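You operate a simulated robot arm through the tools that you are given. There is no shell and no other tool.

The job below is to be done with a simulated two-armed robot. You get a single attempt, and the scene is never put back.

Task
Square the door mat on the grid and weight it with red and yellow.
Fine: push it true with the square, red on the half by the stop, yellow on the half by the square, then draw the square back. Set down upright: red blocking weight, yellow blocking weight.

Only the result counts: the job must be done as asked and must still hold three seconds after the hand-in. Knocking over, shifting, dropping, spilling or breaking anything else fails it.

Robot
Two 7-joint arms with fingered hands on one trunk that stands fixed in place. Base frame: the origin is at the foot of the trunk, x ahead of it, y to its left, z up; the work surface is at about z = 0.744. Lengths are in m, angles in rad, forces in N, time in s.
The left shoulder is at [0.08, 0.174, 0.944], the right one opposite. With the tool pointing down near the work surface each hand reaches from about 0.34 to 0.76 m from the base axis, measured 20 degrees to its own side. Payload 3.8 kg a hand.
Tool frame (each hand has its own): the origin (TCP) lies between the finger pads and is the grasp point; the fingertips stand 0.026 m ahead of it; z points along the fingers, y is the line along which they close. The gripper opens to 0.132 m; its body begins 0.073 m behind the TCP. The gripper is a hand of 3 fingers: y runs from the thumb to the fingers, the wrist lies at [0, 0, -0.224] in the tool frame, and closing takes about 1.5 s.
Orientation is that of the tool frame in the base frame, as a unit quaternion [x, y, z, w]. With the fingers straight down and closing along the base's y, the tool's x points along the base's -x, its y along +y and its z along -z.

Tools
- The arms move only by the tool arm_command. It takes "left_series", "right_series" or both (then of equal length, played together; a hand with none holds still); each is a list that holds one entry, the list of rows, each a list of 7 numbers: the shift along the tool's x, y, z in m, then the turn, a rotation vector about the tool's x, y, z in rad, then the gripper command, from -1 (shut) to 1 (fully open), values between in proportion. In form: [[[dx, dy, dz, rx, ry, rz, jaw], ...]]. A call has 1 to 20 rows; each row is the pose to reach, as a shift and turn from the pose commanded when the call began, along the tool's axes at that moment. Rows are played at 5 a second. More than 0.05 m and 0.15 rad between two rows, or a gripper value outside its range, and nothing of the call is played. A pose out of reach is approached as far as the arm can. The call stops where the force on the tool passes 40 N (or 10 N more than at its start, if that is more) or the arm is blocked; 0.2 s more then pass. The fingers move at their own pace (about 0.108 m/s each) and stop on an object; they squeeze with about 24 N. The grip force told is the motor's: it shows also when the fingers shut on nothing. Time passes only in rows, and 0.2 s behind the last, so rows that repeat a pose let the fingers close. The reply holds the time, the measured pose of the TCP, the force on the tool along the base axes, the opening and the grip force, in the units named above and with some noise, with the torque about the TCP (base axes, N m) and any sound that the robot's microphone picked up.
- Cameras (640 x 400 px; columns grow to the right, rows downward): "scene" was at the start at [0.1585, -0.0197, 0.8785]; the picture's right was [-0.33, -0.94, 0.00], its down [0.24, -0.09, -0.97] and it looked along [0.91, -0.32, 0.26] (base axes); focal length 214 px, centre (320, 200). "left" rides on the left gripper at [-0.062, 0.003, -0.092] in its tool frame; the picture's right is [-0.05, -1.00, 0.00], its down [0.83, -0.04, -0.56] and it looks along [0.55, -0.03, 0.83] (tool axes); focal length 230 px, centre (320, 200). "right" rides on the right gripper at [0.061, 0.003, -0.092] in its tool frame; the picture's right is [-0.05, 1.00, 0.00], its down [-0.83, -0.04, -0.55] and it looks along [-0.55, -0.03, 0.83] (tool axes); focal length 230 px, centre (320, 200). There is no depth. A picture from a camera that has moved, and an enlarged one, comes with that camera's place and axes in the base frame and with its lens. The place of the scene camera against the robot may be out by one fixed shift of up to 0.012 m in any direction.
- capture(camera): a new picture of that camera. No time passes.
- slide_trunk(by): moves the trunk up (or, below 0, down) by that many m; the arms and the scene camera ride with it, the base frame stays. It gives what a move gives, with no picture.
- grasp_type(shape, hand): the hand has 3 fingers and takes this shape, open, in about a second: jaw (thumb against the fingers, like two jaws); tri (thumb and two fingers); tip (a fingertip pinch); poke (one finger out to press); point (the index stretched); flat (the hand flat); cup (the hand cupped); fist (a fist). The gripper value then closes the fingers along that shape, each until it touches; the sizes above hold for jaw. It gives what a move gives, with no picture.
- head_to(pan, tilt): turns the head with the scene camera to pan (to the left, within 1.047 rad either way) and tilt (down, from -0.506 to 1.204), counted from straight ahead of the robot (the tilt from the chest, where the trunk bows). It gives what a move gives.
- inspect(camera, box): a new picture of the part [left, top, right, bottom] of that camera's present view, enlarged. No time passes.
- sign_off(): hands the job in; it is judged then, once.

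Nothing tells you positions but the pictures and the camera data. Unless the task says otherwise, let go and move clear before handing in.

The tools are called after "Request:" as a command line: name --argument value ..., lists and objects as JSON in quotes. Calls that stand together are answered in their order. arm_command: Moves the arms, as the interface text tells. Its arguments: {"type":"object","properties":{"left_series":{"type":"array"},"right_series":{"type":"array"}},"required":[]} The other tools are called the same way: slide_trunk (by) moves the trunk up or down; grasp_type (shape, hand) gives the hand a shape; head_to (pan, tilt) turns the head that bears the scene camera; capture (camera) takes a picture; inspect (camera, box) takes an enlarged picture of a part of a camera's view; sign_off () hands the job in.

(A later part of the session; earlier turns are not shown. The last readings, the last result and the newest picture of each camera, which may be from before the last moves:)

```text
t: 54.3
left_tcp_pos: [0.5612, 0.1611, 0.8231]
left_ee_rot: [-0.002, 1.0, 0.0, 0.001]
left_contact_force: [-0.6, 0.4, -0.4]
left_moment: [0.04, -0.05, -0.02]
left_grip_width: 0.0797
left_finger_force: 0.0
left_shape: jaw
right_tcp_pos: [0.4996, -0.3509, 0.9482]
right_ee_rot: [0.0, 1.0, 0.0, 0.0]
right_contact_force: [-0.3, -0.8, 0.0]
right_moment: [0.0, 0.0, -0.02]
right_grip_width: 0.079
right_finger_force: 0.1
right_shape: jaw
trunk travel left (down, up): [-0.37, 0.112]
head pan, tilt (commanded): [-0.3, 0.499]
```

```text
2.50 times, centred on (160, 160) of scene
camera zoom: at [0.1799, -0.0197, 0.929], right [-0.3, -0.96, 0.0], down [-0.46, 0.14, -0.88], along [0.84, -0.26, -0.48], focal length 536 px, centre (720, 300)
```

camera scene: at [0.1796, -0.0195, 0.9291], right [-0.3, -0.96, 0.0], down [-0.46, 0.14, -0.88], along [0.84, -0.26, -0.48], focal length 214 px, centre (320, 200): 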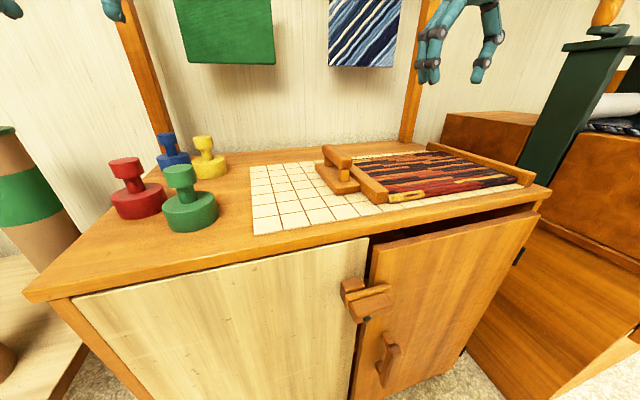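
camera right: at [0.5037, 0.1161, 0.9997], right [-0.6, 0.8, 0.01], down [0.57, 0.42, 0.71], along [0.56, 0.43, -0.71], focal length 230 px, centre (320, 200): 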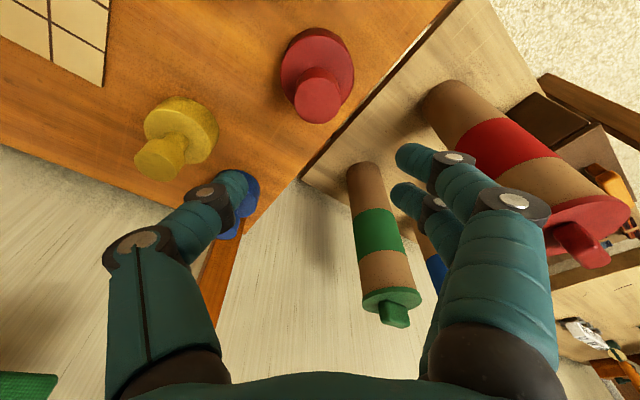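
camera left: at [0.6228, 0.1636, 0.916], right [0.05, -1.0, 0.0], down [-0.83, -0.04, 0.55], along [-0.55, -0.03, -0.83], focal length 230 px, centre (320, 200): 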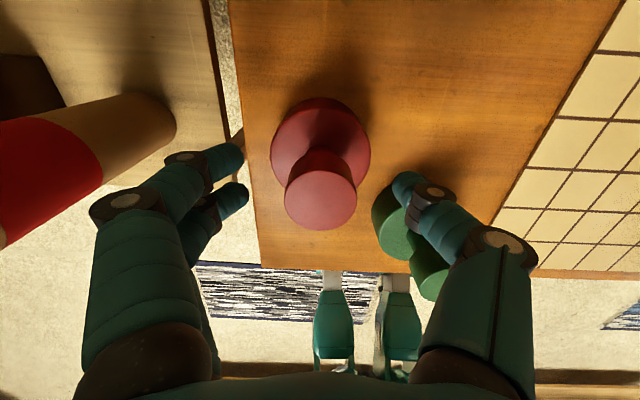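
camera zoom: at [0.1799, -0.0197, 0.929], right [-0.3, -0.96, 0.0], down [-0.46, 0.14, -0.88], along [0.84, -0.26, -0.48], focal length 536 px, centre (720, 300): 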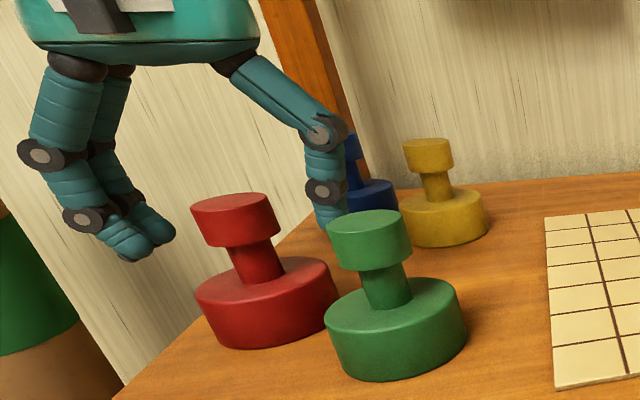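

The knob sits about 4–5 mm toward the robot from the grasp point. I'll correct that and close.

Request:
arm_command --left_series '[[[0.004, 0, 0.001, 0, 0, 0, 0.2], [0.004, 0, 0.001, 0, 0, 0, -0.1], [0.004, 0, 0.001, 0, 0, 0, -0.4], [0.004, 0, 0.001, 0, 0, 0, -1], [0.004, 0, 0.001, 0, 0, 0, -1], [0.004, 0, 0.001, 0, 0, 0, -1], [0.004, 0, 0.001, 0, 0, 0, -1]]]'

Request:
capture --camera "left"

Request:
inspect --camera "scene" --box '[60, 80, 260, 240]'

```text
t: 55.9
left_tcp_pos: [0.5588, 0.1598, 0.8214]
left_ee_rot: [-0.001, 1.0, 0.0, 0.001]
left_contact_force: [-1.8, -0.5, -0.4]
left_moment: [-0.06, 0.07, -0.02]
left_grip_width: 0.0265
left_finger_force: 24.3
left_shape: jaw
right_tcp_pos: [0.4993, -0.3517, 0.948]
right_ee_rot: [0.001, 1.0, 0.0, 0.001]
right_contact_force: [0.2, 0.4, -0.2]
right_moment: [0.02, 0.0, 0.02]
right_grip_width: 0.079
right_finger_force: 0.0
right_shape: jaw
trunk travel left (down, up): [-0.37, 0.112]
head pan, tilt (commanded): [-0.3, 0.499]
```

```text
taken
camera left: at [0.6188, 0.1639, 0.9142], right [0.05, -1.0, 0.0], down [-0.83, -0.04, 0.55], along [-0.55, -0.03, -0.83], focal length 230 px, centre (320, 200)
```

left: 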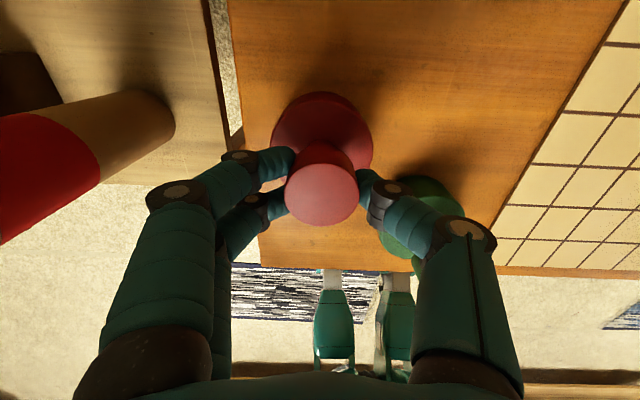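

```text
2.50 times, centred on (160, 160) of scene
camera zoom: at [0.1799, -0.0197, 0.9289], right [-0.3, -0.96, 0.0], down [-0.46, 0.14, -0.88], along [0.84, -0.26, -0.48], focal length 536 px, centre (720, 300)
```

zoom: 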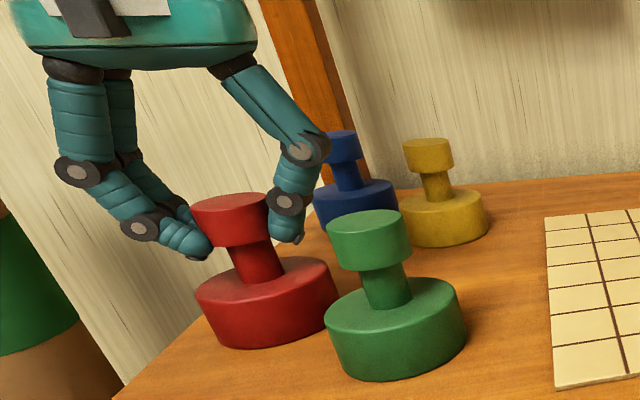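

The grip is on the knob. I'll lift a little and check the load.

Request:
arm_command --left_series '[[[0, 0, -0.006, 0, 0, 0, -1], [0, 0, -0.012, 0, 0, 0, -1], [0, 0, -0.02, 0, 0, 0, -1], [0, 0, -0.02, 0, 0, 0, -1]]]'

Request:
inspect --camera "scene" --box '[60, 80, 260, 240]'

Request:
capture --camera "left"

```text
t: 56.9
left_tcp_pos: [0.557, 0.1605, 0.8404]
left_ee_rot: [-0.002, 1.0, 0.0, 0.001]
left_contact_force: [-0.4, -0.4, -8.0]
left_moment: [0.02, 0.03, 0.04]
left_grip_width: 0.0262
left_finger_force: 24.0
left_shape: jaw
right_tcp_pos: [0.4998, -0.3502, 0.9479]
right_ee_rot: [0.0, 1.0, -0.001, -0.001]
right_contact_force: [-0.6, 0.6, 0.4]
right_moment: [-0.03, -0.01, -0.03]
right_grip_width: 0.0791
right_finger_force: 0.1
right_shape: jaw
trunk travel left (down, up): [-0.37, 0.112]
head pan, tilt (commanded): [-0.3, 0.499]
```

```text
2.50 times, centred on (160, 160) of scene
camera zoom: at [0.1804, -0.0196, 0.9288], right [-0.3, -0.96, 0.0], down [-0.46, 0.14, -0.88], along [0.84, -0.26, -0.48], focal length 536 px, centre (720, 300)
```

zoom: 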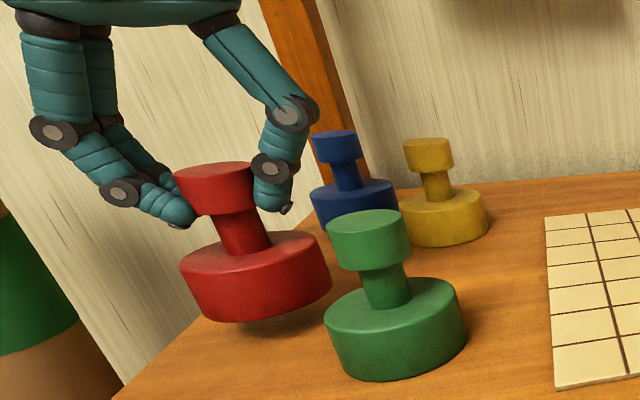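

```text
taken
camera left: at [0.6191, 0.1643, 0.9335], right [0.05, -1.0, 0.0], down [-0.83, -0.04, 0.55], along [-0.55, -0.03, -0.83], focal length 230 px, centre (320, 200)
```

left: 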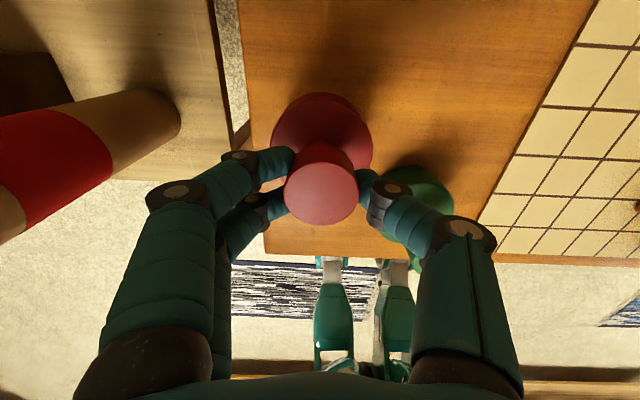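

Red is lifted cleanly at about 0.8 kg. I'll raise it clear of the other knobs and carry it to the free grid area at about (0.50, −0.07).

Request:
arm_command --left_series '[[[0, 0, -0.03, 0, 0, 0, -1], [0, 0, -0.06, 0, 0, 0, -1], [0, 0, -0.09, 0, 0, 0, -1], [0, 0, -0.11, 0, 0, 0, -1], [0.006, -0.025, -0.11, 0, 0, 0, -1], [0.015, -0.06, -0.11, 0, 0, 0, -1], [0.025, -0.1, -0.11, 0, 0, 0, -1], [0.035, -0.14, -0.11, 0, 0, 0, -1], [0.045, -0.18, -0.11, 0, 0, 0, -1], [0.053, -0.21, -0.11, 0, 0, 0, -1], [0.057, -0.23, -0.11, 0, 0, 0, -1], [0.057, -0.23, -0.11, 0, 0, 0, -1]]]'

Request:
capture --camera "left"

Request:
capture --camera "scene"

```text
t: 59.5
left_tcp_pos: [0.5006, -0.0685, 0.9499]
left_ee_rot: [-0.001, 1.0, 0.0, 0.002]
left_contact_force: [-0.2, -0.5, -7.8]
left_moment: [0.0, 0.0, 0.01]
left_grip_width: 0.026
left_finger_force: 24.3
left_shape: jaw
right_tcp_pos: [0.4983, -0.3514, 0.9485]
right_ee_rot: [-0.001, 1.0, 0.0, 0.0]
right_contact_force: [0.3, 0.4, 0.1]
right_moment: [-0.01, -0.01, 0.02]
right_grip_width: 0.0795
right_finger_force: 0.2
right_shape: jaw
trunk travel left (down, up): [-0.37, 0.112]
head pan, tilt (commanded): [-0.3, 0.499]
```

```text
taken
camera left: at [0.5622, -0.0659, 1.0425], right [0.05, -1.0, 0.0], down [-0.83, -0.04, 0.55], along [-0.55, -0.03, -0.83], focal length 230 px, centre (320, 200)
```

left: 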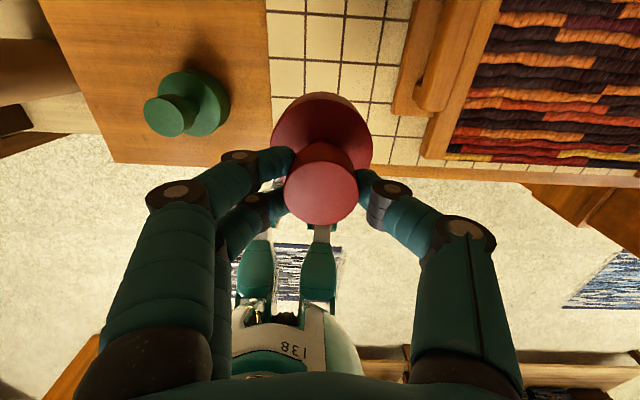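

```text
taken
camera scene: at [0.1803, -0.0196, 0.9289], right [-0.3, -0.96, 0.0], down [-0.46, 0.14, -0.88], along [0.84, -0.26, -0.48], focal length 214 px, centre (320, 200)
```

scene: 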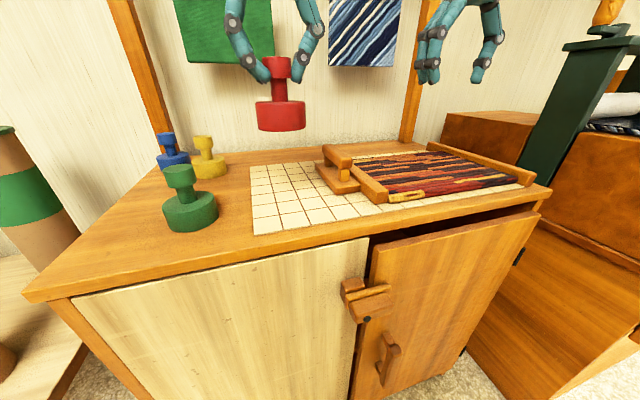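

Red is above the free grid area, so I'll lower it gently toward the grid surface.

Request:
arm_command --left_series '[[[0, 0, 0.03, 0, 0, 0, -1], [0, 0, 0.06, 0, 0, 0, -1], [0, 0, 0.09, 0, 0, 0, -1], [0, 0, 0.11, 0, 0, 0, -1], [0, 0, 0.115, 0, 0, 0, -1], [0, 0, 0.119, 0, 0, 0, -1], [0, 0, 0.122, 0, 0, 0, -1], [0, 0, 0.122, 0, 0, 0, -1]]]'

Request:
inspect --camera "scene" --box '[200, 100, 400, 260]'

```text
t: 61.3
left_tcp_pos: [0.5023, -0.0696, 0.8283]
left_ee_rot: [-0.001, 1.0, 0.0, 0.002]
left_contact_force: [-0.4, 0.4, -7.5]
left_moment: [0.03, 0.01, -0.01]
left_grip_width: 0.0259
left_finger_force: 23.9
left_shape: jaw
right_tcp_pos: [0.4995, -0.3522, 0.9499]
right_ee_rot: [-0.001, 1.0, 0.0, 0.001]
right_contact_force: [0.0, 0.2, 0.2]
right_moment: [-0.04, 0.03, 0.05]
right_grip_width: 0.0792
right_finger_force: 0.0
right_shape: jaw
trunk travel left (down, up): [-0.37, 0.112]
head pan, tilt (commanded): [-0.3, 0.499]
```

```text
2.50 times, centred on (300, 180) of scene
camera zoom: at [0.1803, -0.0198, 0.9289], right [-0.3, -0.96, 0.0], down [-0.46, 0.14, -0.88], along [0.84, -0.26, -0.48], focal length 536 px, centre (370, 250)
```

zoom: 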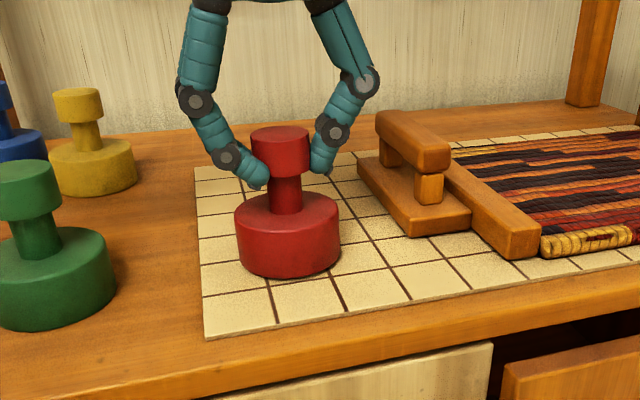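

Still hanging free (−7.5 N). I'll continue down in small steps.

Request:
arm_command --left_series '[[[0, 0, 0.002, 0, 0, 0, -1], [0, 0, 0.004, 0, 0, 0, -1], [0, 0, 0.004, 0, 0, 0, -1]]]'

```text
t: 62.1
left_tcp_pos: [0.5002, -0.0697, 0.825]
left_ee_rot: [0.0, 1.0, 0.0, 0.003]
left_contact_force: [-1.8, -1.4, -1.2]
left_moment: [0.06, 0.02, 0.02]
left_grip_width: 0.0261
left_finger_force: 24.3
left_shape: jaw
right_tcp_pos: [0.4996, -0.3516, 0.9488]
right_ee_rot: [0.0, 1.0, 0.0, 0.002]
right_contact_force: [0.5, -0.1, 0.0]
right_moment: [-0.02, 0.03, -0.01]
right_grip_width: 0.079
right_finger_force: 0.0
right_shape: jaw
trunk travel left (down, up): [-0.37, 0.112]
head pan, tilt (commanded): [-0.3, 0.499]
```

Red is resting on the grid. I'll release it and lift the left hand clear.

Request:
arm_command --left_series '[[[0, 0, 0.001, 0, 0, 0, -1], [0, 0, 0.001, 0, 0, 0, -0.5], [0, 0, 0.001, 0, 0, 0, 0.0], [0, 0, 0.001, 0, 0, 0, 0.25], [0, 0, 0.001, 0, 0, 0, 0.25], [0, 0, -0.02, 0, 0, 0, 0.25], [0, 0, -0.05, 0, 0, 0, 0.25], [0, 0, -0.09, 0, 0, 0, 0.25], [0, 0, -0.13, 0, 0, 0, 0.25]]]'

Request:
inspect --camera "scene" --box '[100, 80, 400, 260]'

Request:
capture --camera "left"

```text
t: 64.1
left_tcp_pos: [0.4997, -0.0685, 0.9568]
left_ee_rot: [-0.001, 1.0, 0.0, 0.002]
left_contact_force: [1.1, -0.5, 0.1]
left_moment: [0.02, -0.02, -0.01]
left_grip_width: 0.0824
left_finger_force: 0.0
left_shape: jaw
right_tcp_pos: [0.4989, -0.3508, 0.9487]
right_ee_rot: [0.0, 1.0, 0.0, 0.001]
right_contact_force: [0.4, -1.0, 0.5]
right_moment: [0.01, -0.02, -0.03]
right_grip_width: 0.0792
right_finger_force: 0.2
right_shape: jaw
trunk travel left (down, up): [-0.37, 0.112]
head pan, tilt (commanded): [-0.3, 0.499]
```

```text
2.13 times, centred on (250, 170) of scene
camera zoom: at [0.1797, -0.0198, 0.929], right [-0.3, -0.96, 0.0], down [-0.46, 0.14, -0.88], along [0.84, -0.26, -0.48], focal length 458 px, centre (469, 264)
```

zoom: 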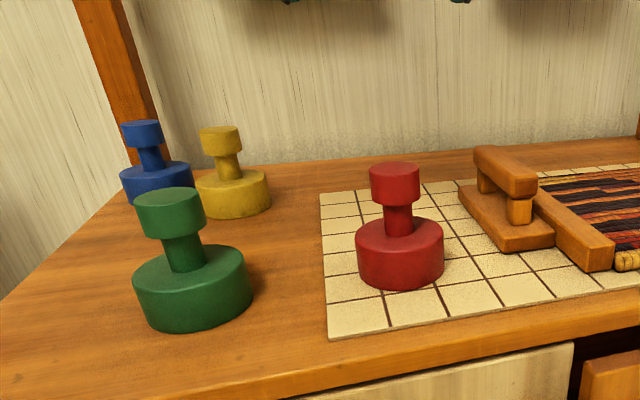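

```text
taken
camera left: at [0.5608, -0.065, 1.0493], right [0.05, -1.0, 0.0], down [-0.83, -0.04, 0.55], along [-0.55, -0.03, -0.83], focal length 230 px, centre (320, 200)
```

left: 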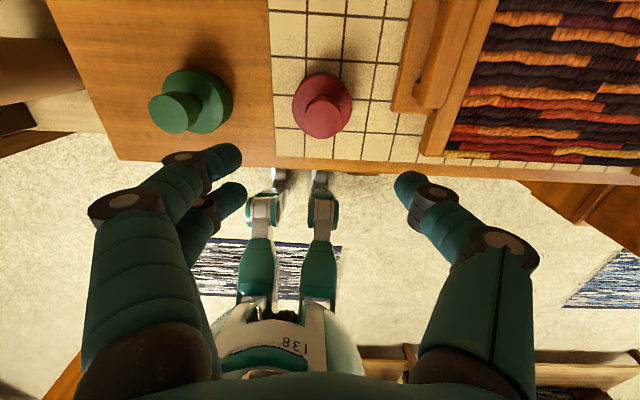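

Red is standing well at (0.500, −0.070). I'll swing the left arm away and bring the right hand over red.

Request:
arm_command --left_series '[[[0.003, 0.03, -0.01, 0, 0, 0, 0.2], [0.006, 0.07, -0.02, 0, 0, 0, 0.2], [0.01, 0.11, -0.03, 0, 0, 0, 0.2], [0.013, 0.15, -0.04, 0, 0, 0, 0.2], [0.016, 0.19, -0.05, 0, 0, 0, 0.2], [0.02, 0.23, -0.06, 0, 0, 0, 0.2], [0.023, 0.27, -0.06, 0, 0, 0, 0.2], [0.026, 0.31, -0.06, 0, 0, 0, 0.2], [0.03, 0.35, -0.06, 0, 0, 0, 0.2], [0.03, 0.36, -0.06, 0, 0, 0, 0.2]]]' --right_series '[[[0, 0.0, 0, 0, 0, 0, 0.2], [0, 0.02, 0, 0, 0, 0, 0.2], [0, 0.05, 0, 0, 0, 0, 0.2], [0, 0.085, 0, 0, 0, 0, 0.2], [0, 0.12, 0, 0, 0, 0, 0.2], [0, 0.155, 0, 0, 0, 0, 0.2], [0, 0.19, 0, 0, 0, 0, 0.2], [0, 0.225, 0, 0, 0, 0, 0.2], [0, 0.26, 0, 0, 0, 0, 0.2], [0, 0.281, 0, 0, 0, 0, 0.2]]]'

Request:
capture --camera "right"

Request:
capture --camera "scene"

```text
t: 66.3
left_tcp_pos: [0.4678, 0.2908, 1.0163]
left_ee_rot: [0.0, 1.0, 0.001, 0.002]
left_contact_force: [-0.2, -0.2, 0.2]
left_moment: [0.01, 0.01, 0.01]
left_grip_width: 0.08
left_finger_force: 0.1
left_shape: jaw
right_tcp_pos: [0.4968, -0.0697, 0.949]
right_ee_rot: [0.0, 1.0, 0.0, 0.0]
right_contact_force: [0.1, 0.6, -0.1]
right_moment: [-0.02, 0.03, 0.0]
right_grip_width: 0.079
right_finger_force: 0.2
right_shape: jaw
trunk travel left (down, up): [-0.37, 0.112]
head pan, tilt (commanded): [-0.3, 0.499]
```

```text
taken
camera right: at [0.4378, -0.0671, 1.0415], right [0.05, 1.0, 0.0], down [0.83, -0.04, 0.56], along [0.56, -0.03, -0.83], focal length 230 px, centre (320, 200)
```

right: 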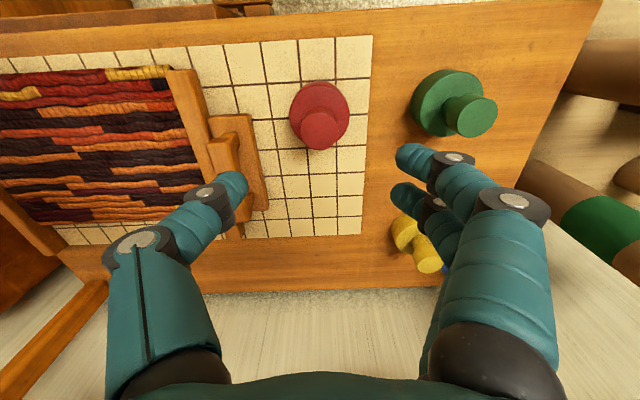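

```text
taken
camera scene: at [0.18, -0.0196, 0.9289], right [-0.3, -0.96, 0.0], down [-0.46, 0.14, -0.88], along [0.84, -0.26, -0.48], focal length 214 px, centre (320, 200)
```

scene: 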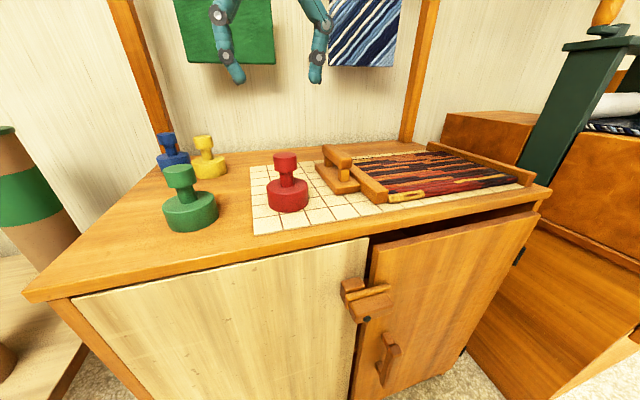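

Request:
arm_command --right_series '[[[-0.002, -0.001, 0.025, 0, 0, 0, 0.2], [-0.004, -0.001, 0.05, 0, 0, 0, 0.2], [-0.004, -0.001, 0.078, 0, 0, 0, 0.2], [-0.004, -0.001, 0.078, 0, 0, 0, 0.2]]]'

Request:
capture --camera "right"

```text
t: 67.3
left_tcp_pos: [0.4675, 0.2905, 1.0161]
left_ee_rot: [-0.001, 1.0, 0.0, 0.001]
left_contact_force: [-0.1, -0.6, 0.2]
left_moment: [0.02, -0.04, -0.01]
left_grip_width: 0.0798
left_finger_force: 0.1
left_shape: jaw
right_tcp_pos: [0.5012, -0.0717, 0.8724]
right_ee_rot: [0.0, 1.0, 0.0, 0.001]
right_contact_force: [-0.6, -0.4, 0.2]
right_moment: [-0.02, 0.0, 0.0]
right_grip_width: 0.0792
right_finger_force: 0.1
right_shape: jaw
trunk travel left (down, up): [-0.37, 0.112]
head pan, tilt (commanded): [-0.3, 0.499]
```

```text
taken
camera right: at [0.4409, -0.0688, 0.9647], right [0.05, 1.0, 0.0], down [0.83, -0.04, 0.56], along [0.56, -0.03, -0.83], focal length 230 px, centre (320, 200)
```

right: 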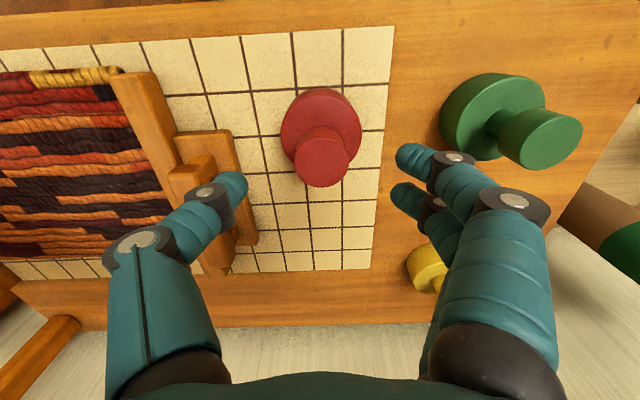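

Request:
arm_command --right_series '[[[-0.002, 0, 0.015, 0, 0, 0, 0.2], [-0.003, 0, 0.03, 0, 0, 0, 0.2], [-0.003, 0, 0.038, 0, 0, 0, 0.2], [-0.003, 0, 0.038, 0, 0, 0, 0.2]]]'

Request:
capture --camera "right"

Request:
inspect --camera "scene" --box '[200, 80, 400, 240]'

```text
t: 68.3
left_tcp_pos: [0.4675, 0.2902, 1.0168]
left_ee_rot: [-0.001, 1.0, 0.0, 0.002]
left_contact_force: [0.2, -0.5, 0.0]
left_moment: [-0.05, 0.02, 0.01]
left_grip_width: 0.0797
left_finger_force: 0.0
left_shape: jaw
right_tcp_pos: [0.5062, -0.0715, 0.8338]
right_ee_rot: [0.0, 1.0, 0.001, 0.001]
right_contact_force: [-0.3, -0.1, -0.6]
right_moment: [0.0, -0.03, -0.01]
right_grip_width: 0.0791
right_finger_force: 0.0
right_shape: jaw
trunk travel left (down, up): [-0.37, 0.112]
head pan, tilt (commanded): [-0.3, 0.499]
```

```text
taken
camera right: at [0.4452, -0.0698, 0.926], right [0.05, 1.0, 0.0], down [0.83, -0.04, 0.56], along [0.56, -0.03, -0.83], focal length 230 px, centre (320, 200)
```

right: 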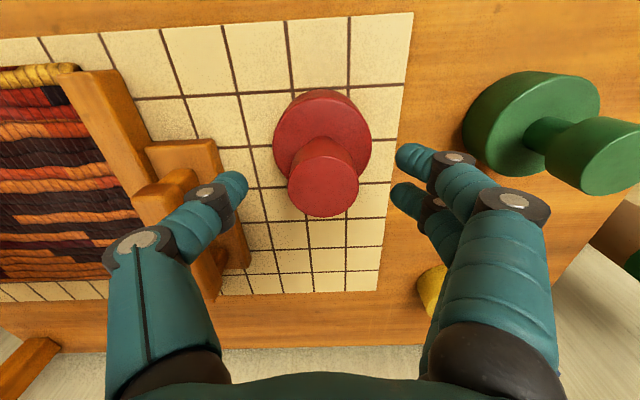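

```text
2.50 times, centred on (300, 160) of scene
camera zoom: at [0.1799, -0.0197, 0.929], right [-0.3, -0.96, 0.0], down [-0.46, 0.14, -0.88], along [0.84, -0.26, -0.48], focal length 536 px, centre (370, 300)
```

zoom: 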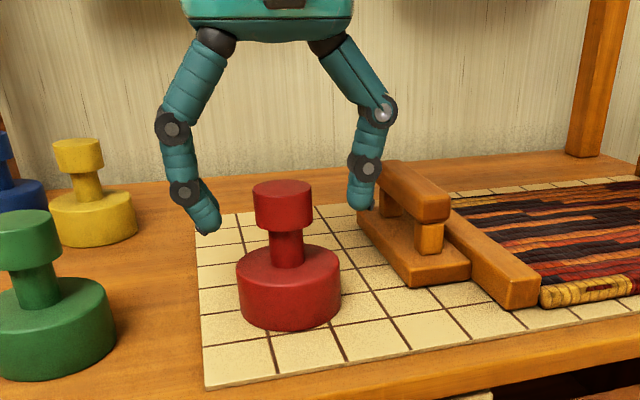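

The knob is about 3 mm ahead of the grasp point. I'll correct, go down to z ≈ 0.825 and close.

Request:
arm_command --right_series '[[[-0.003, 0, 0.005, 0, 0, 0, 0.2], [-0.003, 0, 0.009, 0, 0, 0, 0.2], [-0.003, 0, 0.009, 0, 0, 0, -0.1], [-0.003, 0, 0.009, 0, 0, 0, -0.4], [-0.003, 0, 0.009, 0, 0, 0, -1], [-0.003, 0, 0.009, 0, 0, 0, -1], [-0.003, 0, 0.009, 0, 0, 0, -1], [-0.003, 0, 0.009, 0, 0, 0, -1]]]'

Request:
capture --camera "right"

Request:
inspect --camera "scene" --box '[200, 80, 400, 240]'

```text
t: 70.1
left_tcp_pos: [0.468, 0.2887, 1.015]
left_ee_rot: [-0.001, 1.0, 0.0, 0.002]
left_contact_force: [-0.2, -0.3, -1.0]
left_moment: [-0.02, -0.03, 0.03]
left_grip_width: 0.0799
left_finger_force: 0.0
left_shape: jaw
right_tcp_pos: [0.5101, -0.0717, 0.8228]
right_ee_rot: [0.0, 1.0, -0.001, 0.0]
right_contact_force: [2.0, -0.3, -0.1]
right_moment: [-0.02, -0.04, 0.05]
right_grip_width: 0.0242
right_finger_force: 24.0
right_shape: jaw
trunk travel left (down, up): [-0.37, 0.112]
head pan, tilt (commanded): [-0.3, 0.499]
```

```text
taken
camera right: at [0.4491, -0.0698, 0.9164], right [0.05, 1.0, 0.0], down [0.83, -0.04, 0.56], along [0.55, -0.03, -0.83], focal length 230 px, centre (320, 200)
```

right: 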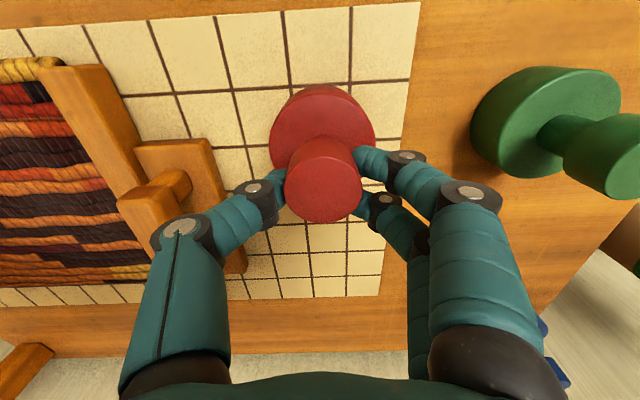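

```text
2.50 times, centred on (300, 160) of scene
camera zoom: at [0.1801, -0.0198, 0.9289], right [-0.3, -0.96, 0.0], down [-0.46, 0.14, -0.88], along [0.84, -0.26, -0.48], focal length 536 px, centre (370, 300)
```

zoom: 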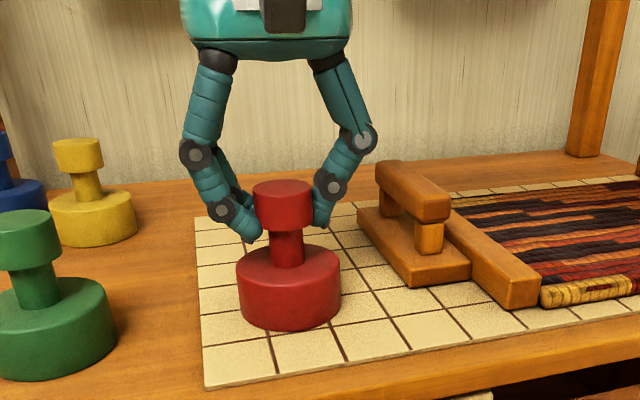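

Gripped. I'll lift red slightly to verify.

Request:
arm_command --right_series '[[[0, 0, -0.006, 0, 0, 0, -1], [0, 0, -0.012, 0, 0, 0, -1], [0, 0, -0.02, 0, 0, 0, -1], [0, 0, -0.02, 0, 0, 0, -1]]]'

Request:
capture --camera "right"

Request:
inspect --camera "scene" --box '[200, 80, 400, 240]'

```text
t: 71.1
left_tcp_pos: [0.4686, 0.2895, 1.016]
left_ee_rot: [-0.001, 1.0, 0.0, 0.001]
left_contact_force: [0.3, -0.5, 0.2]
left_moment: [-0.03, -0.01, 0.03]
left_grip_width: 0.0798
left_finger_force: 0.0
left_shape: jaw
right_tcp_pos: [0.5088, -0.0724, 0.8437]
right_ee_rot: [0.0, 1.0, 0.0, 0.0]
right_contact_force: [-0.2, -0.4, -8.0]
right_moment: [0.0, -0.05, -0.02]
right_grip_width: 0.0243
right_finger_force: 24.3
right_shape: jaw
trunk travel left (down, up): [-0.37, 0.112]
head pan, tilt (commanded): [-0.3, 0.499]
```

```text
taken
camera right: at [0.449, -0.07, 0.9365], right [0.05, 1.0, 0.0], down [0.83, -0.04, 0.56], along [0.55, -0.03, -0.83], focal length 230 px, centre (320, 200)
```

right: 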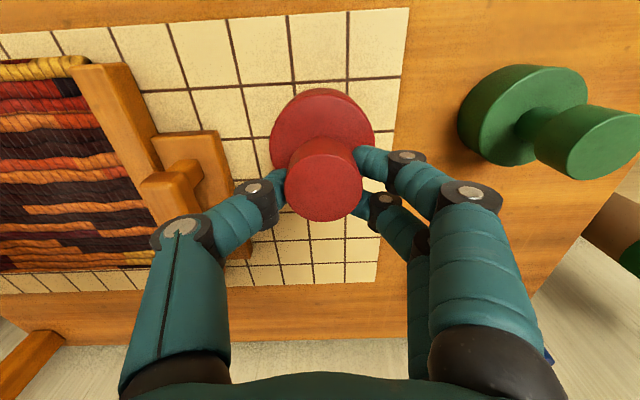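

```text
2.50 times, centred on (300, 160) of scene
camera zoom: at [0.1803, -0.0198, 0.9288], right [-0.3, -0.96, 0.0], down [-0.46, 0.14, -0.88], along [0.84, -0.26, -0.48], focal length 536 px, centre (370, 300)
```

zoom: 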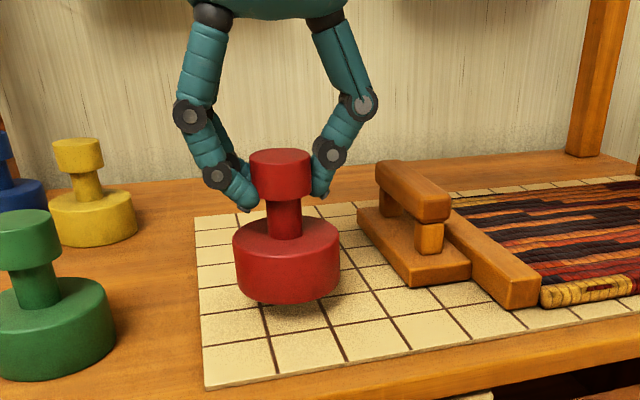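

Red is held securely. I'll lift it over the square and carry it to the middle of the stop-side half of the mat at about (0.552, −0.456).

Request:
arm_command --right_series '[[[0, 0, -0.03, 0, 0, 0, -1], [0, 0, -0.06, 0, 0, 0, -1], [0, 0, -0.085, 0, 0, 0, -1], [-0.002, -0.02, -0.085, 0, 0, 0, -1], [-0.006, -0.055, -0.085, 0, 0, 0, -1], [-0.01, -0.095, -0.085, 0, 0, 0, -1], [-0.015, -0.135, -0.085, 0, 0, 0, -1], [-0.02, -0.175, -0.085, 0, 0, 0, -1], [-0.024, -0.215, -0.085, 0, 0, 0, -1], [-0.029, -0.255, -0.085, 0, 0, 0, -1], [-0.034, -0.295, -0.085, 0, 0, 0, -1], [-0.038, -0.335, -0.085, 0, 0, 0, -1], [-0.042, -0.365, -0.085, 0, 0, 0, -1], [-0.043, -0.384, -0.085, 0, 0, 0, -1], [-0.043, -0.384, -0.085, 0, 0, 0, -1]]]'

Request:
capture --camera "right"

Request:
capture --camera "scene"

```text
t: 74.3
left_tcp_pos: [0.4683, 0.2894, 1.0165]
left_ee_rot: [0.0, 1.0, 0.0, 0.002]
left_contact_force: [0.4, -0.9, 0.0]
left_moment: [0.02, -0.01, -0.01]
left_grip_width: 0.0795
left_finger_force: 0.1
left_shape: jaw
right_tcp_pos: [0.5516, -0.4572, 0.9272]
right_ee_rot: [-0.001, 1.0, -0.001, 0.001]
right_contact_force: [0.4, -0.2, -7.5]
right_moment: [-0.02, -0.04, -0.01]
right_grip_width: 0.0239
right_finger_force: 24.3
right_shape: jaw
trunk travel left (down, up): [-0.37, 0.112]
head pan, tilt (commanded): [-0.3, 0.499]
```

```text
taken
camera right: at [0.4904, -0.4545, 1.0208], right [0.05, 1.0, 0.0], down [0.83, -0.04, 0.56], along [0.55, -0.03, -0.83], focal length 230 px, centre (320, 200)
```

right: 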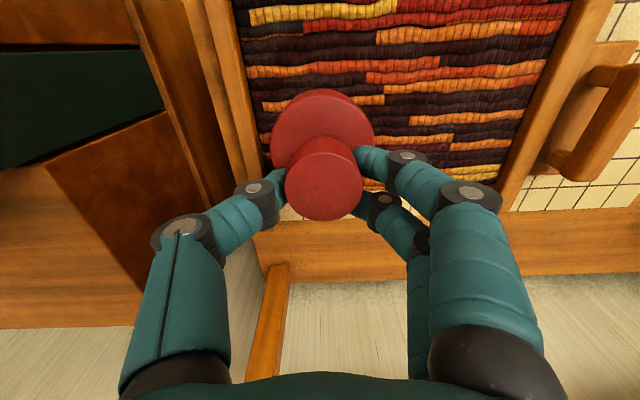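

```text
taken
camera scene: at [0.1803, -0.02, 0.9288], right [-0.3, -0.96, 0.0], down [-0.46, 0.14, -0.88], along [0.84, -0.26, -0.48], focal length 214 px, centre (320, 200)
```

scene: 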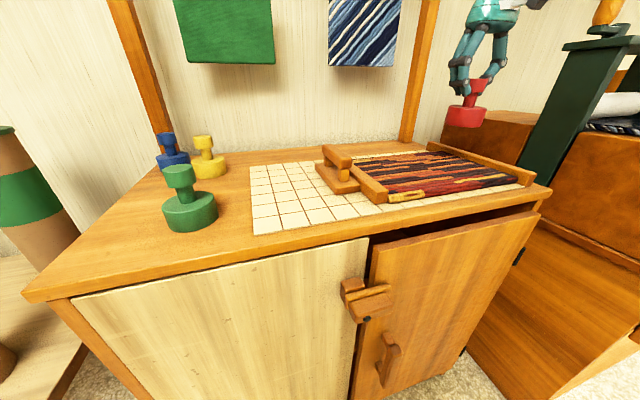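

Red is over the stop half. Lowering it slowly onto the mat.

Request:
arm_command --right_series '[[[0, 0, 0.03, 0, 0, 0, -1], [0, 0, 0.055, 0, 0, 0, -1], [0, 0, 0.075, 0, 0, 0, -1], [0, 0, 0.083, 0, 0, 0, -1], [0, 0, 0.083, 0, 0, 0, -1]]]'

Request:
inspect --camera "scene" --box '[340, 80, 540, 220]'

```text
t: 75.5
left_tcp_pos: [0.4691, 0.2892, 1.0155]
left_ee_rot: [-0.001, 1.0, 0.0, 0.003]
left_contact_force: [0.4, -0.7, 0.4]
left_moment: [0.0, 0.03, -0.01]
left_grip_width: 0.0796
left_finger_force: 0.2
left_shape: jaw
right_tcp_pos: [0.5524, -0.4549, 0.8455]
right_ee_rot: [0.0, 1.0, 0.0, 0.0]
right_contact_force: [-0.1, -0.4, -8.0]
right_moment: [0.01, -0.07, 0.01]
right_grip_width: 0.0237
right_finger_force: 24.2
right_shape: jaw
trunk travel left (down, up): [-0.37, 0.112]
head pan, tilt (commanded): [-0.3, 0.499]
```

```text
2.86 times, centred on (440, 150) of scene
camera zoom: at [0.1803, -0.0201, 0.9289], right [-0.3, -0.96, 0.0], down [-0.46, 0.14, -0.88], along [0.84, -0.26, -0.48], focal length 613 px, centre (-23, 343)
```

zoom: 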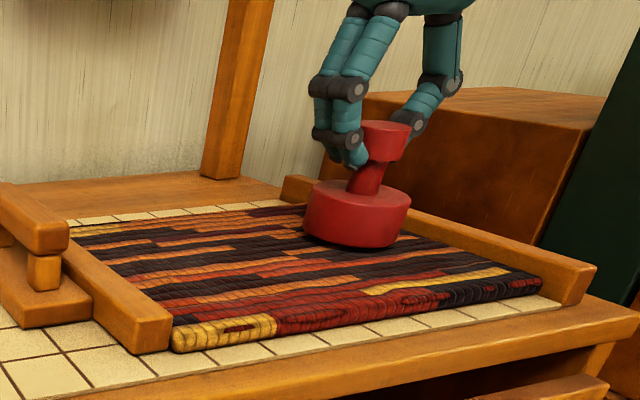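

Request:
arm_command --right_series '[[[0, 0, 0.003, 0, 0, 0, -1], [0, 0, 0.006, 0, 0, 0, -1], [0, 0, 0.006, 0, 0, 0, -1]]]'

Request:
inspect --camera "scene" --box '[400, 100, 520, 200]'

```text
t: 76.3
left_tcp_pos: [0.4675, 0.2897, 1.0147]
left_ee_rot: [-0.001, 1.0, 0.001, 0.002]
left_contact_force: [-0.3, 0.1, 0.4]
left_moment: [0.02, 0.02, 0.0]
left_grip_width: 0.0798
left_finger_force: 0.0
left_shape: jaw
right_tcp_pos: [0.5537, -0.4557, 0.8396]
right_ee_rot: [0.0, 1.0, 0.0, 0.001]
right_contact_force: [0.4, -0.1, -7.0]
right_moment: [0.02, -0.04, 0.0]
right_grip_width: 0.0237
right_finger_force: 23.4
right_shape: jaw
trunk travel left (down, up): [-0.37, 0.112]
head pan, tilt (commanded): [-0.3, 0.499]
```

```text
4.00 times, centred on (460, 150) of scene
camera zoom: at [0.1803, -0.02, 0.9289], right [-0.3, -0.96, 0.0], down [-0.46, 0.14, -0.88], along [0.84, -0.26, -0.48], focal length 858 px, centre (-240, 400)
```

zoom: 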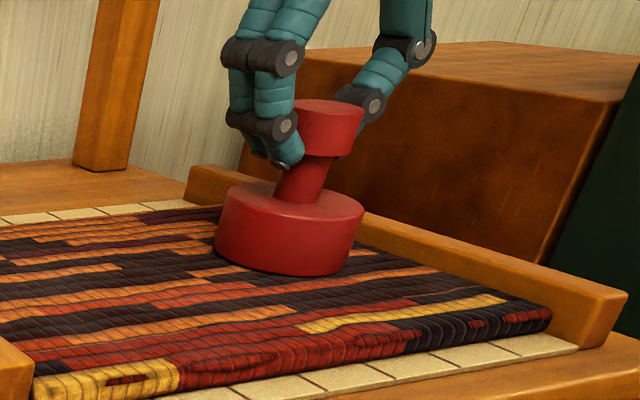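

Request:
arm_command --right_series '[[[0, 0, 0.002, 0, 0, 0, -1], [0, 0, 0.004, 0, 0, 0, -1], [0, 0, 0.004, 0, 0, 0, -1]]]'

```text
t: 77.1
left_tcp_pos: [0.4683, 0.288, 1.0162]
left_ee_rot: [-0.001, 1.0, 0.0, 0.002]
left_contact_force: [-0.2, -0.5, 0.3]
left_moment: [0.0, -0.02, 0.0]
left_grip_width: 0.0799
left_finger_force: 0.1
left_shape: jaw
right_tcp_pos: [0.5531, -0.4562, 0.8365]
right_ee_rot: [0.0, 1.0, 0.0, 0.001]
right_contact_force: [2.5, -0.2, 3.8]
right_moment: [0.04, 0.01, 0.0]
right_grip_width: 0.024
right_finger_force: 23.5
right_shape: jaw
trunk travel left (down, up): [-0.37, 0.112]
head pan, tilt (commanded): [-0.3, 0.499]
```

It's in contact at +3.8 N. I'll ease off a hair, open and rise.

Request:
arm_command --right_series '[[[0, 0, -0.001, 0, 0, 0, -1], [0, 0, -0.001, 0, 0, 0, -0.5], [0, 0, -0.001, 0, 0, 0, 0.0], [0, 0, -0.001, 0, 0, 0, 0.2], [0, 0, -0.001, 0, 0, 0, 0.2], [0, 0, -0.02, 0, 0, 0, 0.2], [0, 0, -0.05, 0, 0, 0, 0.2], [0, 0, -0.09, 0, 0, 0, 0.2], [0, 0, -0.13, 0, 0, 0, 0.2]]]'

Request:
inspect --camera "scene" --box '[300, 100, 540, 230]'

Request:
capture --camera "right"

```text
t: 79.1
left_tcp_pos: [0.4674, 0.2899, 1.0168]
left_ee_rot: [0.0, 1.0, 0.001, 0.002]
left_contact_force: [0.5, 0.1, 0.3]
left_moment: [0.02, -0.02, 0.01]
left_grip_width: 0.0797
left_finger_force: 0.1
left_shape: jaw
right_tcp_pos: [0.5525, -0.4564, 0.9643]
right_ee_rot: [0.001, 1.0, 0.0, 0.0]
right_contact_force: [-0.3, -0.2, -0.4]
right_moment: [-0.01, 0.0, 0.0]
right_grip_width: 0.0783
right_finger_force: 0.0
right_shape: jaw
trunk travel left (down, up): [-0.37, 0.112]
head pan, tilt (commanded): [-0.3, 0.499]
```

```text
2.67 times, centred on (420, 165) of scene
camera zoom: at [0.1798, -0.0195, 0.929], right [-0.3, -0.96, 0.0], down [-0.46, 0.14, -0.88], along [0.84, -0.26, -0.48], focal length 572 px, centre (53, 293)
```

zoom: 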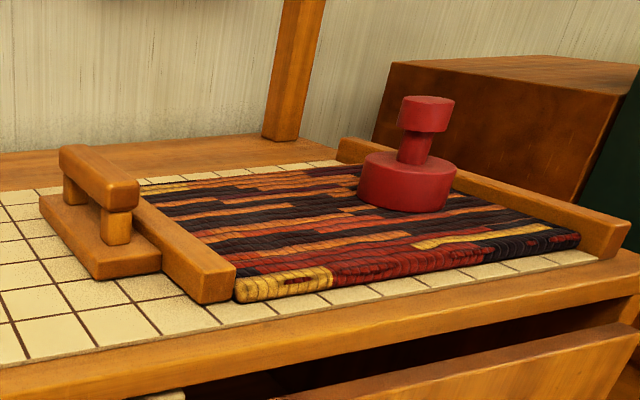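

```text
taken
camera right: at [0.4913, -0.4544, 1.0567], right [0.05, 1.0, 0.0], down [0.83, -0.04, 0.56], along [0.55, -0.03, -0.83], focal length 230 px, centre (320, 200)
```

right: 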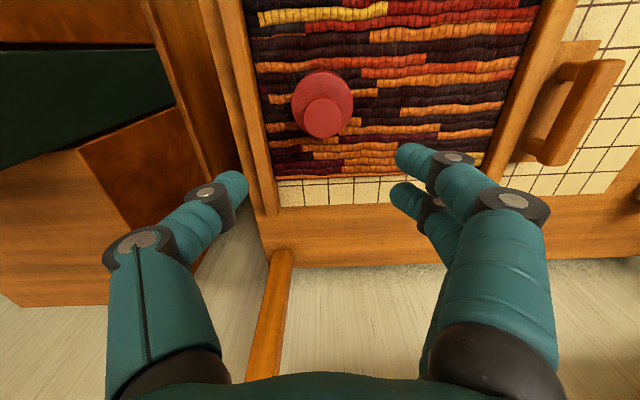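

Red stands upright in the middle of the stop-side half. Next is yellow at about (0.70, 0.076), which is far out for the left arm, so I'll approach with the tool tilted 0.45 rad outward about its closing axis. I'll also move the right hand back a little.

Request:
arm_command --left_series '[[[-0.013, -0.0306, 0.0094, 0, -0.064, 0, 0.2], [-0.026, -0.0613, 0.0189, 0, -0.129, 0, 0.2], [-0.0394, -0.0919, 0.0283, 0, -0.193, 0, 0.2], [-0.0526, -0.1226, 0.0377, 0, -0.257, 0, 0.2], [-0.0657, -0.1532, 0.0471, 0, -0.321, 0, 0.2], [-0.0789, -0.1839, 0.0566, 0, -0.386, 0, 0.2], [-0.092, -0.2145, 0.066, 0, -0.45, 0, 0.2], [-0.092, -0.2145, 0.066, 0, -0.45, 0, 0.2]]]' --right_series '[[[0.01, 0.01, -0.01, 0, 0, 0, 0.2], [0.02, 0.02, -0.02, 0, 0, 0, 0.2], [0.03, 0.03, -0.03, 0, 0, 0, 0.2], [0.04, 0.04, -0.04, 0, 0, 0, 0.2], [0.05, 0.05, -0.05, 0, 0, 0, 0.2], [0.06, 0.06, -0.05, 0, 0, 0, 0.2], [0.07, 0.06, -0.05, 0, 0, 0, 0.2], [0.07, 0.06, -0.05, 0, 0, 0, 0.2]]]'

Request:
capture --camera "left"

Request:
capture --camera "scene"

```text
t: 80.9
left_tcp_pos: [0.5614, 0.076, 0.9468]
left_ee_rot: [0.0, 0.974, -0.001, 0.227]
left_contact_force: [-0.5, 0.5, -0.2]
left_moment: [0.02, -0.01, 0.0]
left_grip_width: 0.0797
left_finger_force: 0.0
left_shape: jaw
right_tcp_pos: [0.4809, -0.3958, 1.0153]
right_ee_rot: [0.0, 1.0, 0.0, 0.001]
right_contact_force: [-0.9, -1.2, 0.6]
right_moment: [-0.01, -0.01, 0.0]
right_grip_width: 0.0787
right_finger_force: 0.1
right_shape: jaw
trunk travel left (down, up): [-0.37, 0.112]
head pan, tilt (commanded): [-0.3, 0.499]
```

```text
taken
camera left: at [0.5757, 0.0797, 1.058], right [0.05, -1.0, 0.02], down [-0.99, -0.04, 0.13], along [-0.13, -0.03, -0.99], focal length 230 px, centre (320, 200)
```

left: 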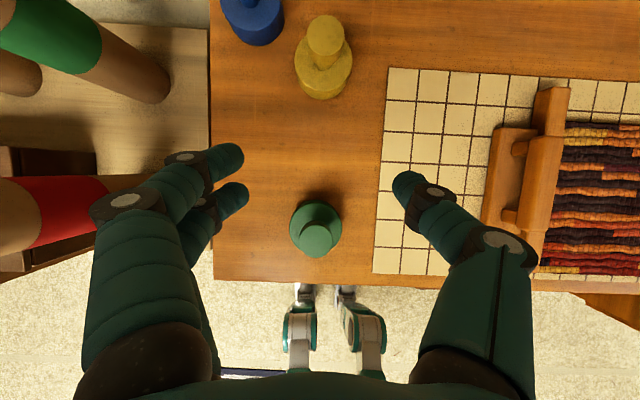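

```text
taken
camera scene: at [0.1799, -0.0195, 0.929], right [-0.3, -0.96, 0.0], down [-0.46, 0.14, -0.88], along [0.84, -0.26, -0.48], focal length 214 px, centre (320, 200)
```

scene: 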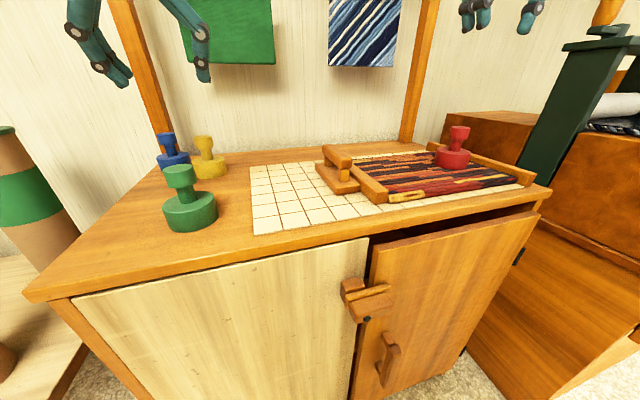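

Request:
inspect --camera "left" --box '[200, 0, 400, 130]'

```text
3.08 times, centred on (300, 65) of left
camera zoom: at [0.5757, 0.0797, 1.058], right [0.05, -1.0, 0.02], down [-0.99, -0.04, 0.13], along [-0.13, -0.03, -0.99], focal length 708 px, centre (382, 615)
```

zoom: 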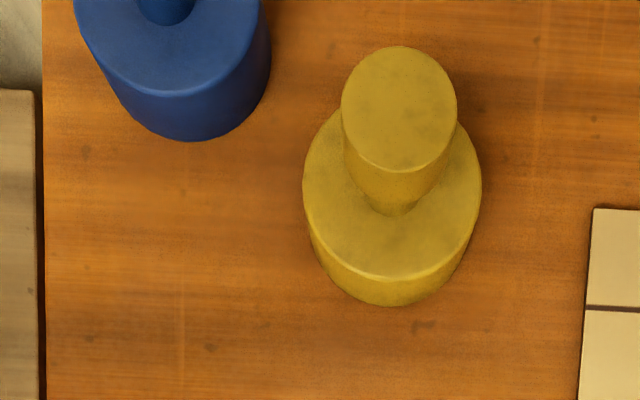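

Yellow's knob is about (0.703, 0.074) with the same size as red's. I'll move the tilted left hand above it to z ≈ 0.875.

Request:
arm_command --left_series '[[[-0.019, -0.0004, 0.0254, 0, 0, 0, 0.2], [-0.038, -0.0008, 0.0509, 0, 0, 0, 0.2], [-0.057, -0.0012, 0.0763, 0, 0, 0, 0.2], [-0.076, -0.0016, 0.1018, 0, 0, 0, 0.2], [-0.095, -0.002, 0.1272, 0, 0, 0, 0.2], [-0.095, -0.002, 0.1272, 0, 0, 0, 0.2]]]'

Request:
capture --camera "left"

Request:
capture --camera "scene"

```text
t: 82.3
left_tcp_pos: [0.7029, 0.0744, 0.8762]
left_ee_rot: [0.0, 0.974, -0.001, 0.225]
left_contact_force: [-0.3, -0.7, 0.6]
left_moment: [-0.04, -0.01, -0.03]
left_grip_width: 0.0797
left_finger_force: 0.0
left_shape: jaw
right_tcp_pos: [0.4806, -0.3956, 1.0145]
right_ee_rot: [0.0, 1.0, 0.0, 0.001]
right_contact_force: [0.2, -0.3, 0.5]
right_moment: [0.01, 0.0, 0.04]
right_grip_width: 0.0788
right_finger_force: 0.1
right_shape: jaw
trunk travel left (down, up): [-0.37, 0.112]
head pan, tilt (commanded): [-0.3, 0.499]
```

```text
taken
camera left: at [0.718, 0.078, 0.9851], right [0.05, -1.0, 0.02], down [-0.99, -0.04, 0.13], along [-0.13, -0.03, -0.99], focal length 230 px, centre (320, 200)
```

left: 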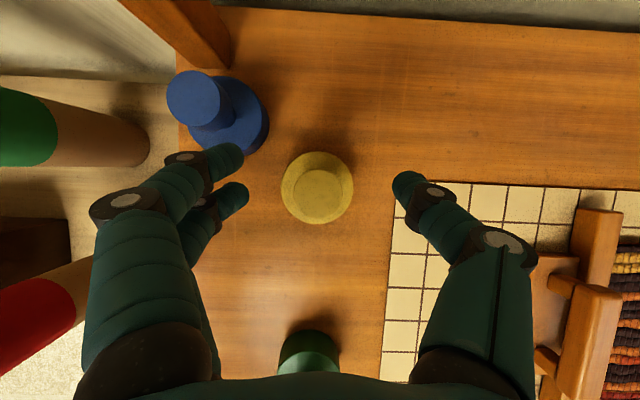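

```text
taken
camera scene: at [0.1797, -0.0196, 0.929], right [-0.3, -0.96, 0.0], down [-0.46, 0.14, -0.88], along [0.84, -0.26, -0.48], focal length 214 px, centre (320, 200)
```

scene: 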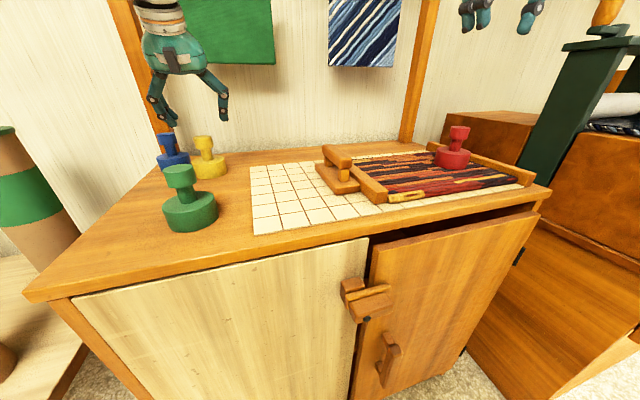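

Request:
inspect --camera "left" --box '[240, 130, 400, 240]'

Request:
inspect --camera "scene" --box '[130, 60, 270, 220]'

```text
3.64 times, centred on (320, 185) of left
camera zoom: at [0.718, 0.078, 0.9851], right [0.05, -1.0, 0.02], down [-0.99, -0.04, 0.13], along [-0.13, -0.03, -0.99], focal length 837 px, centre (320, 254)
```

zoom: 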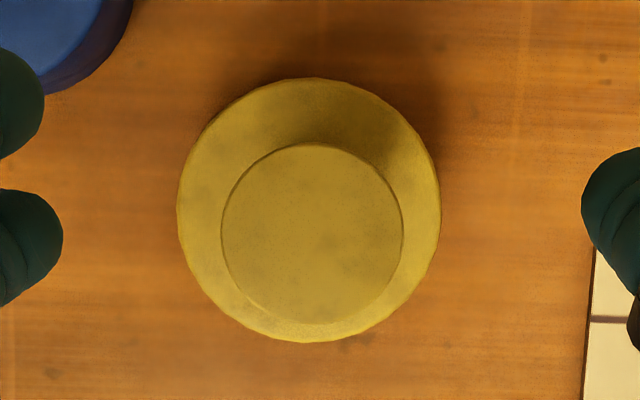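

```text
2.50 times, centred on (200, 140) of scene
camera zoom: at [0.1797, -0.0196, 0.929], right [-0.3, -0.96, 0.0], down [-0.46, 0.14, -0.88], along [0.84, -0.26, -0.48], focal length 536 px, centre (620, 350)
```

zoom: 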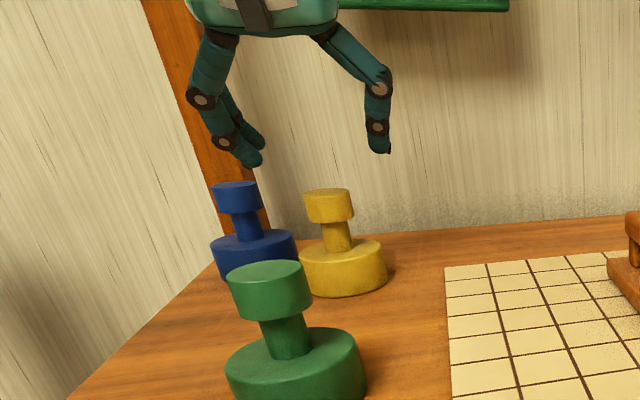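

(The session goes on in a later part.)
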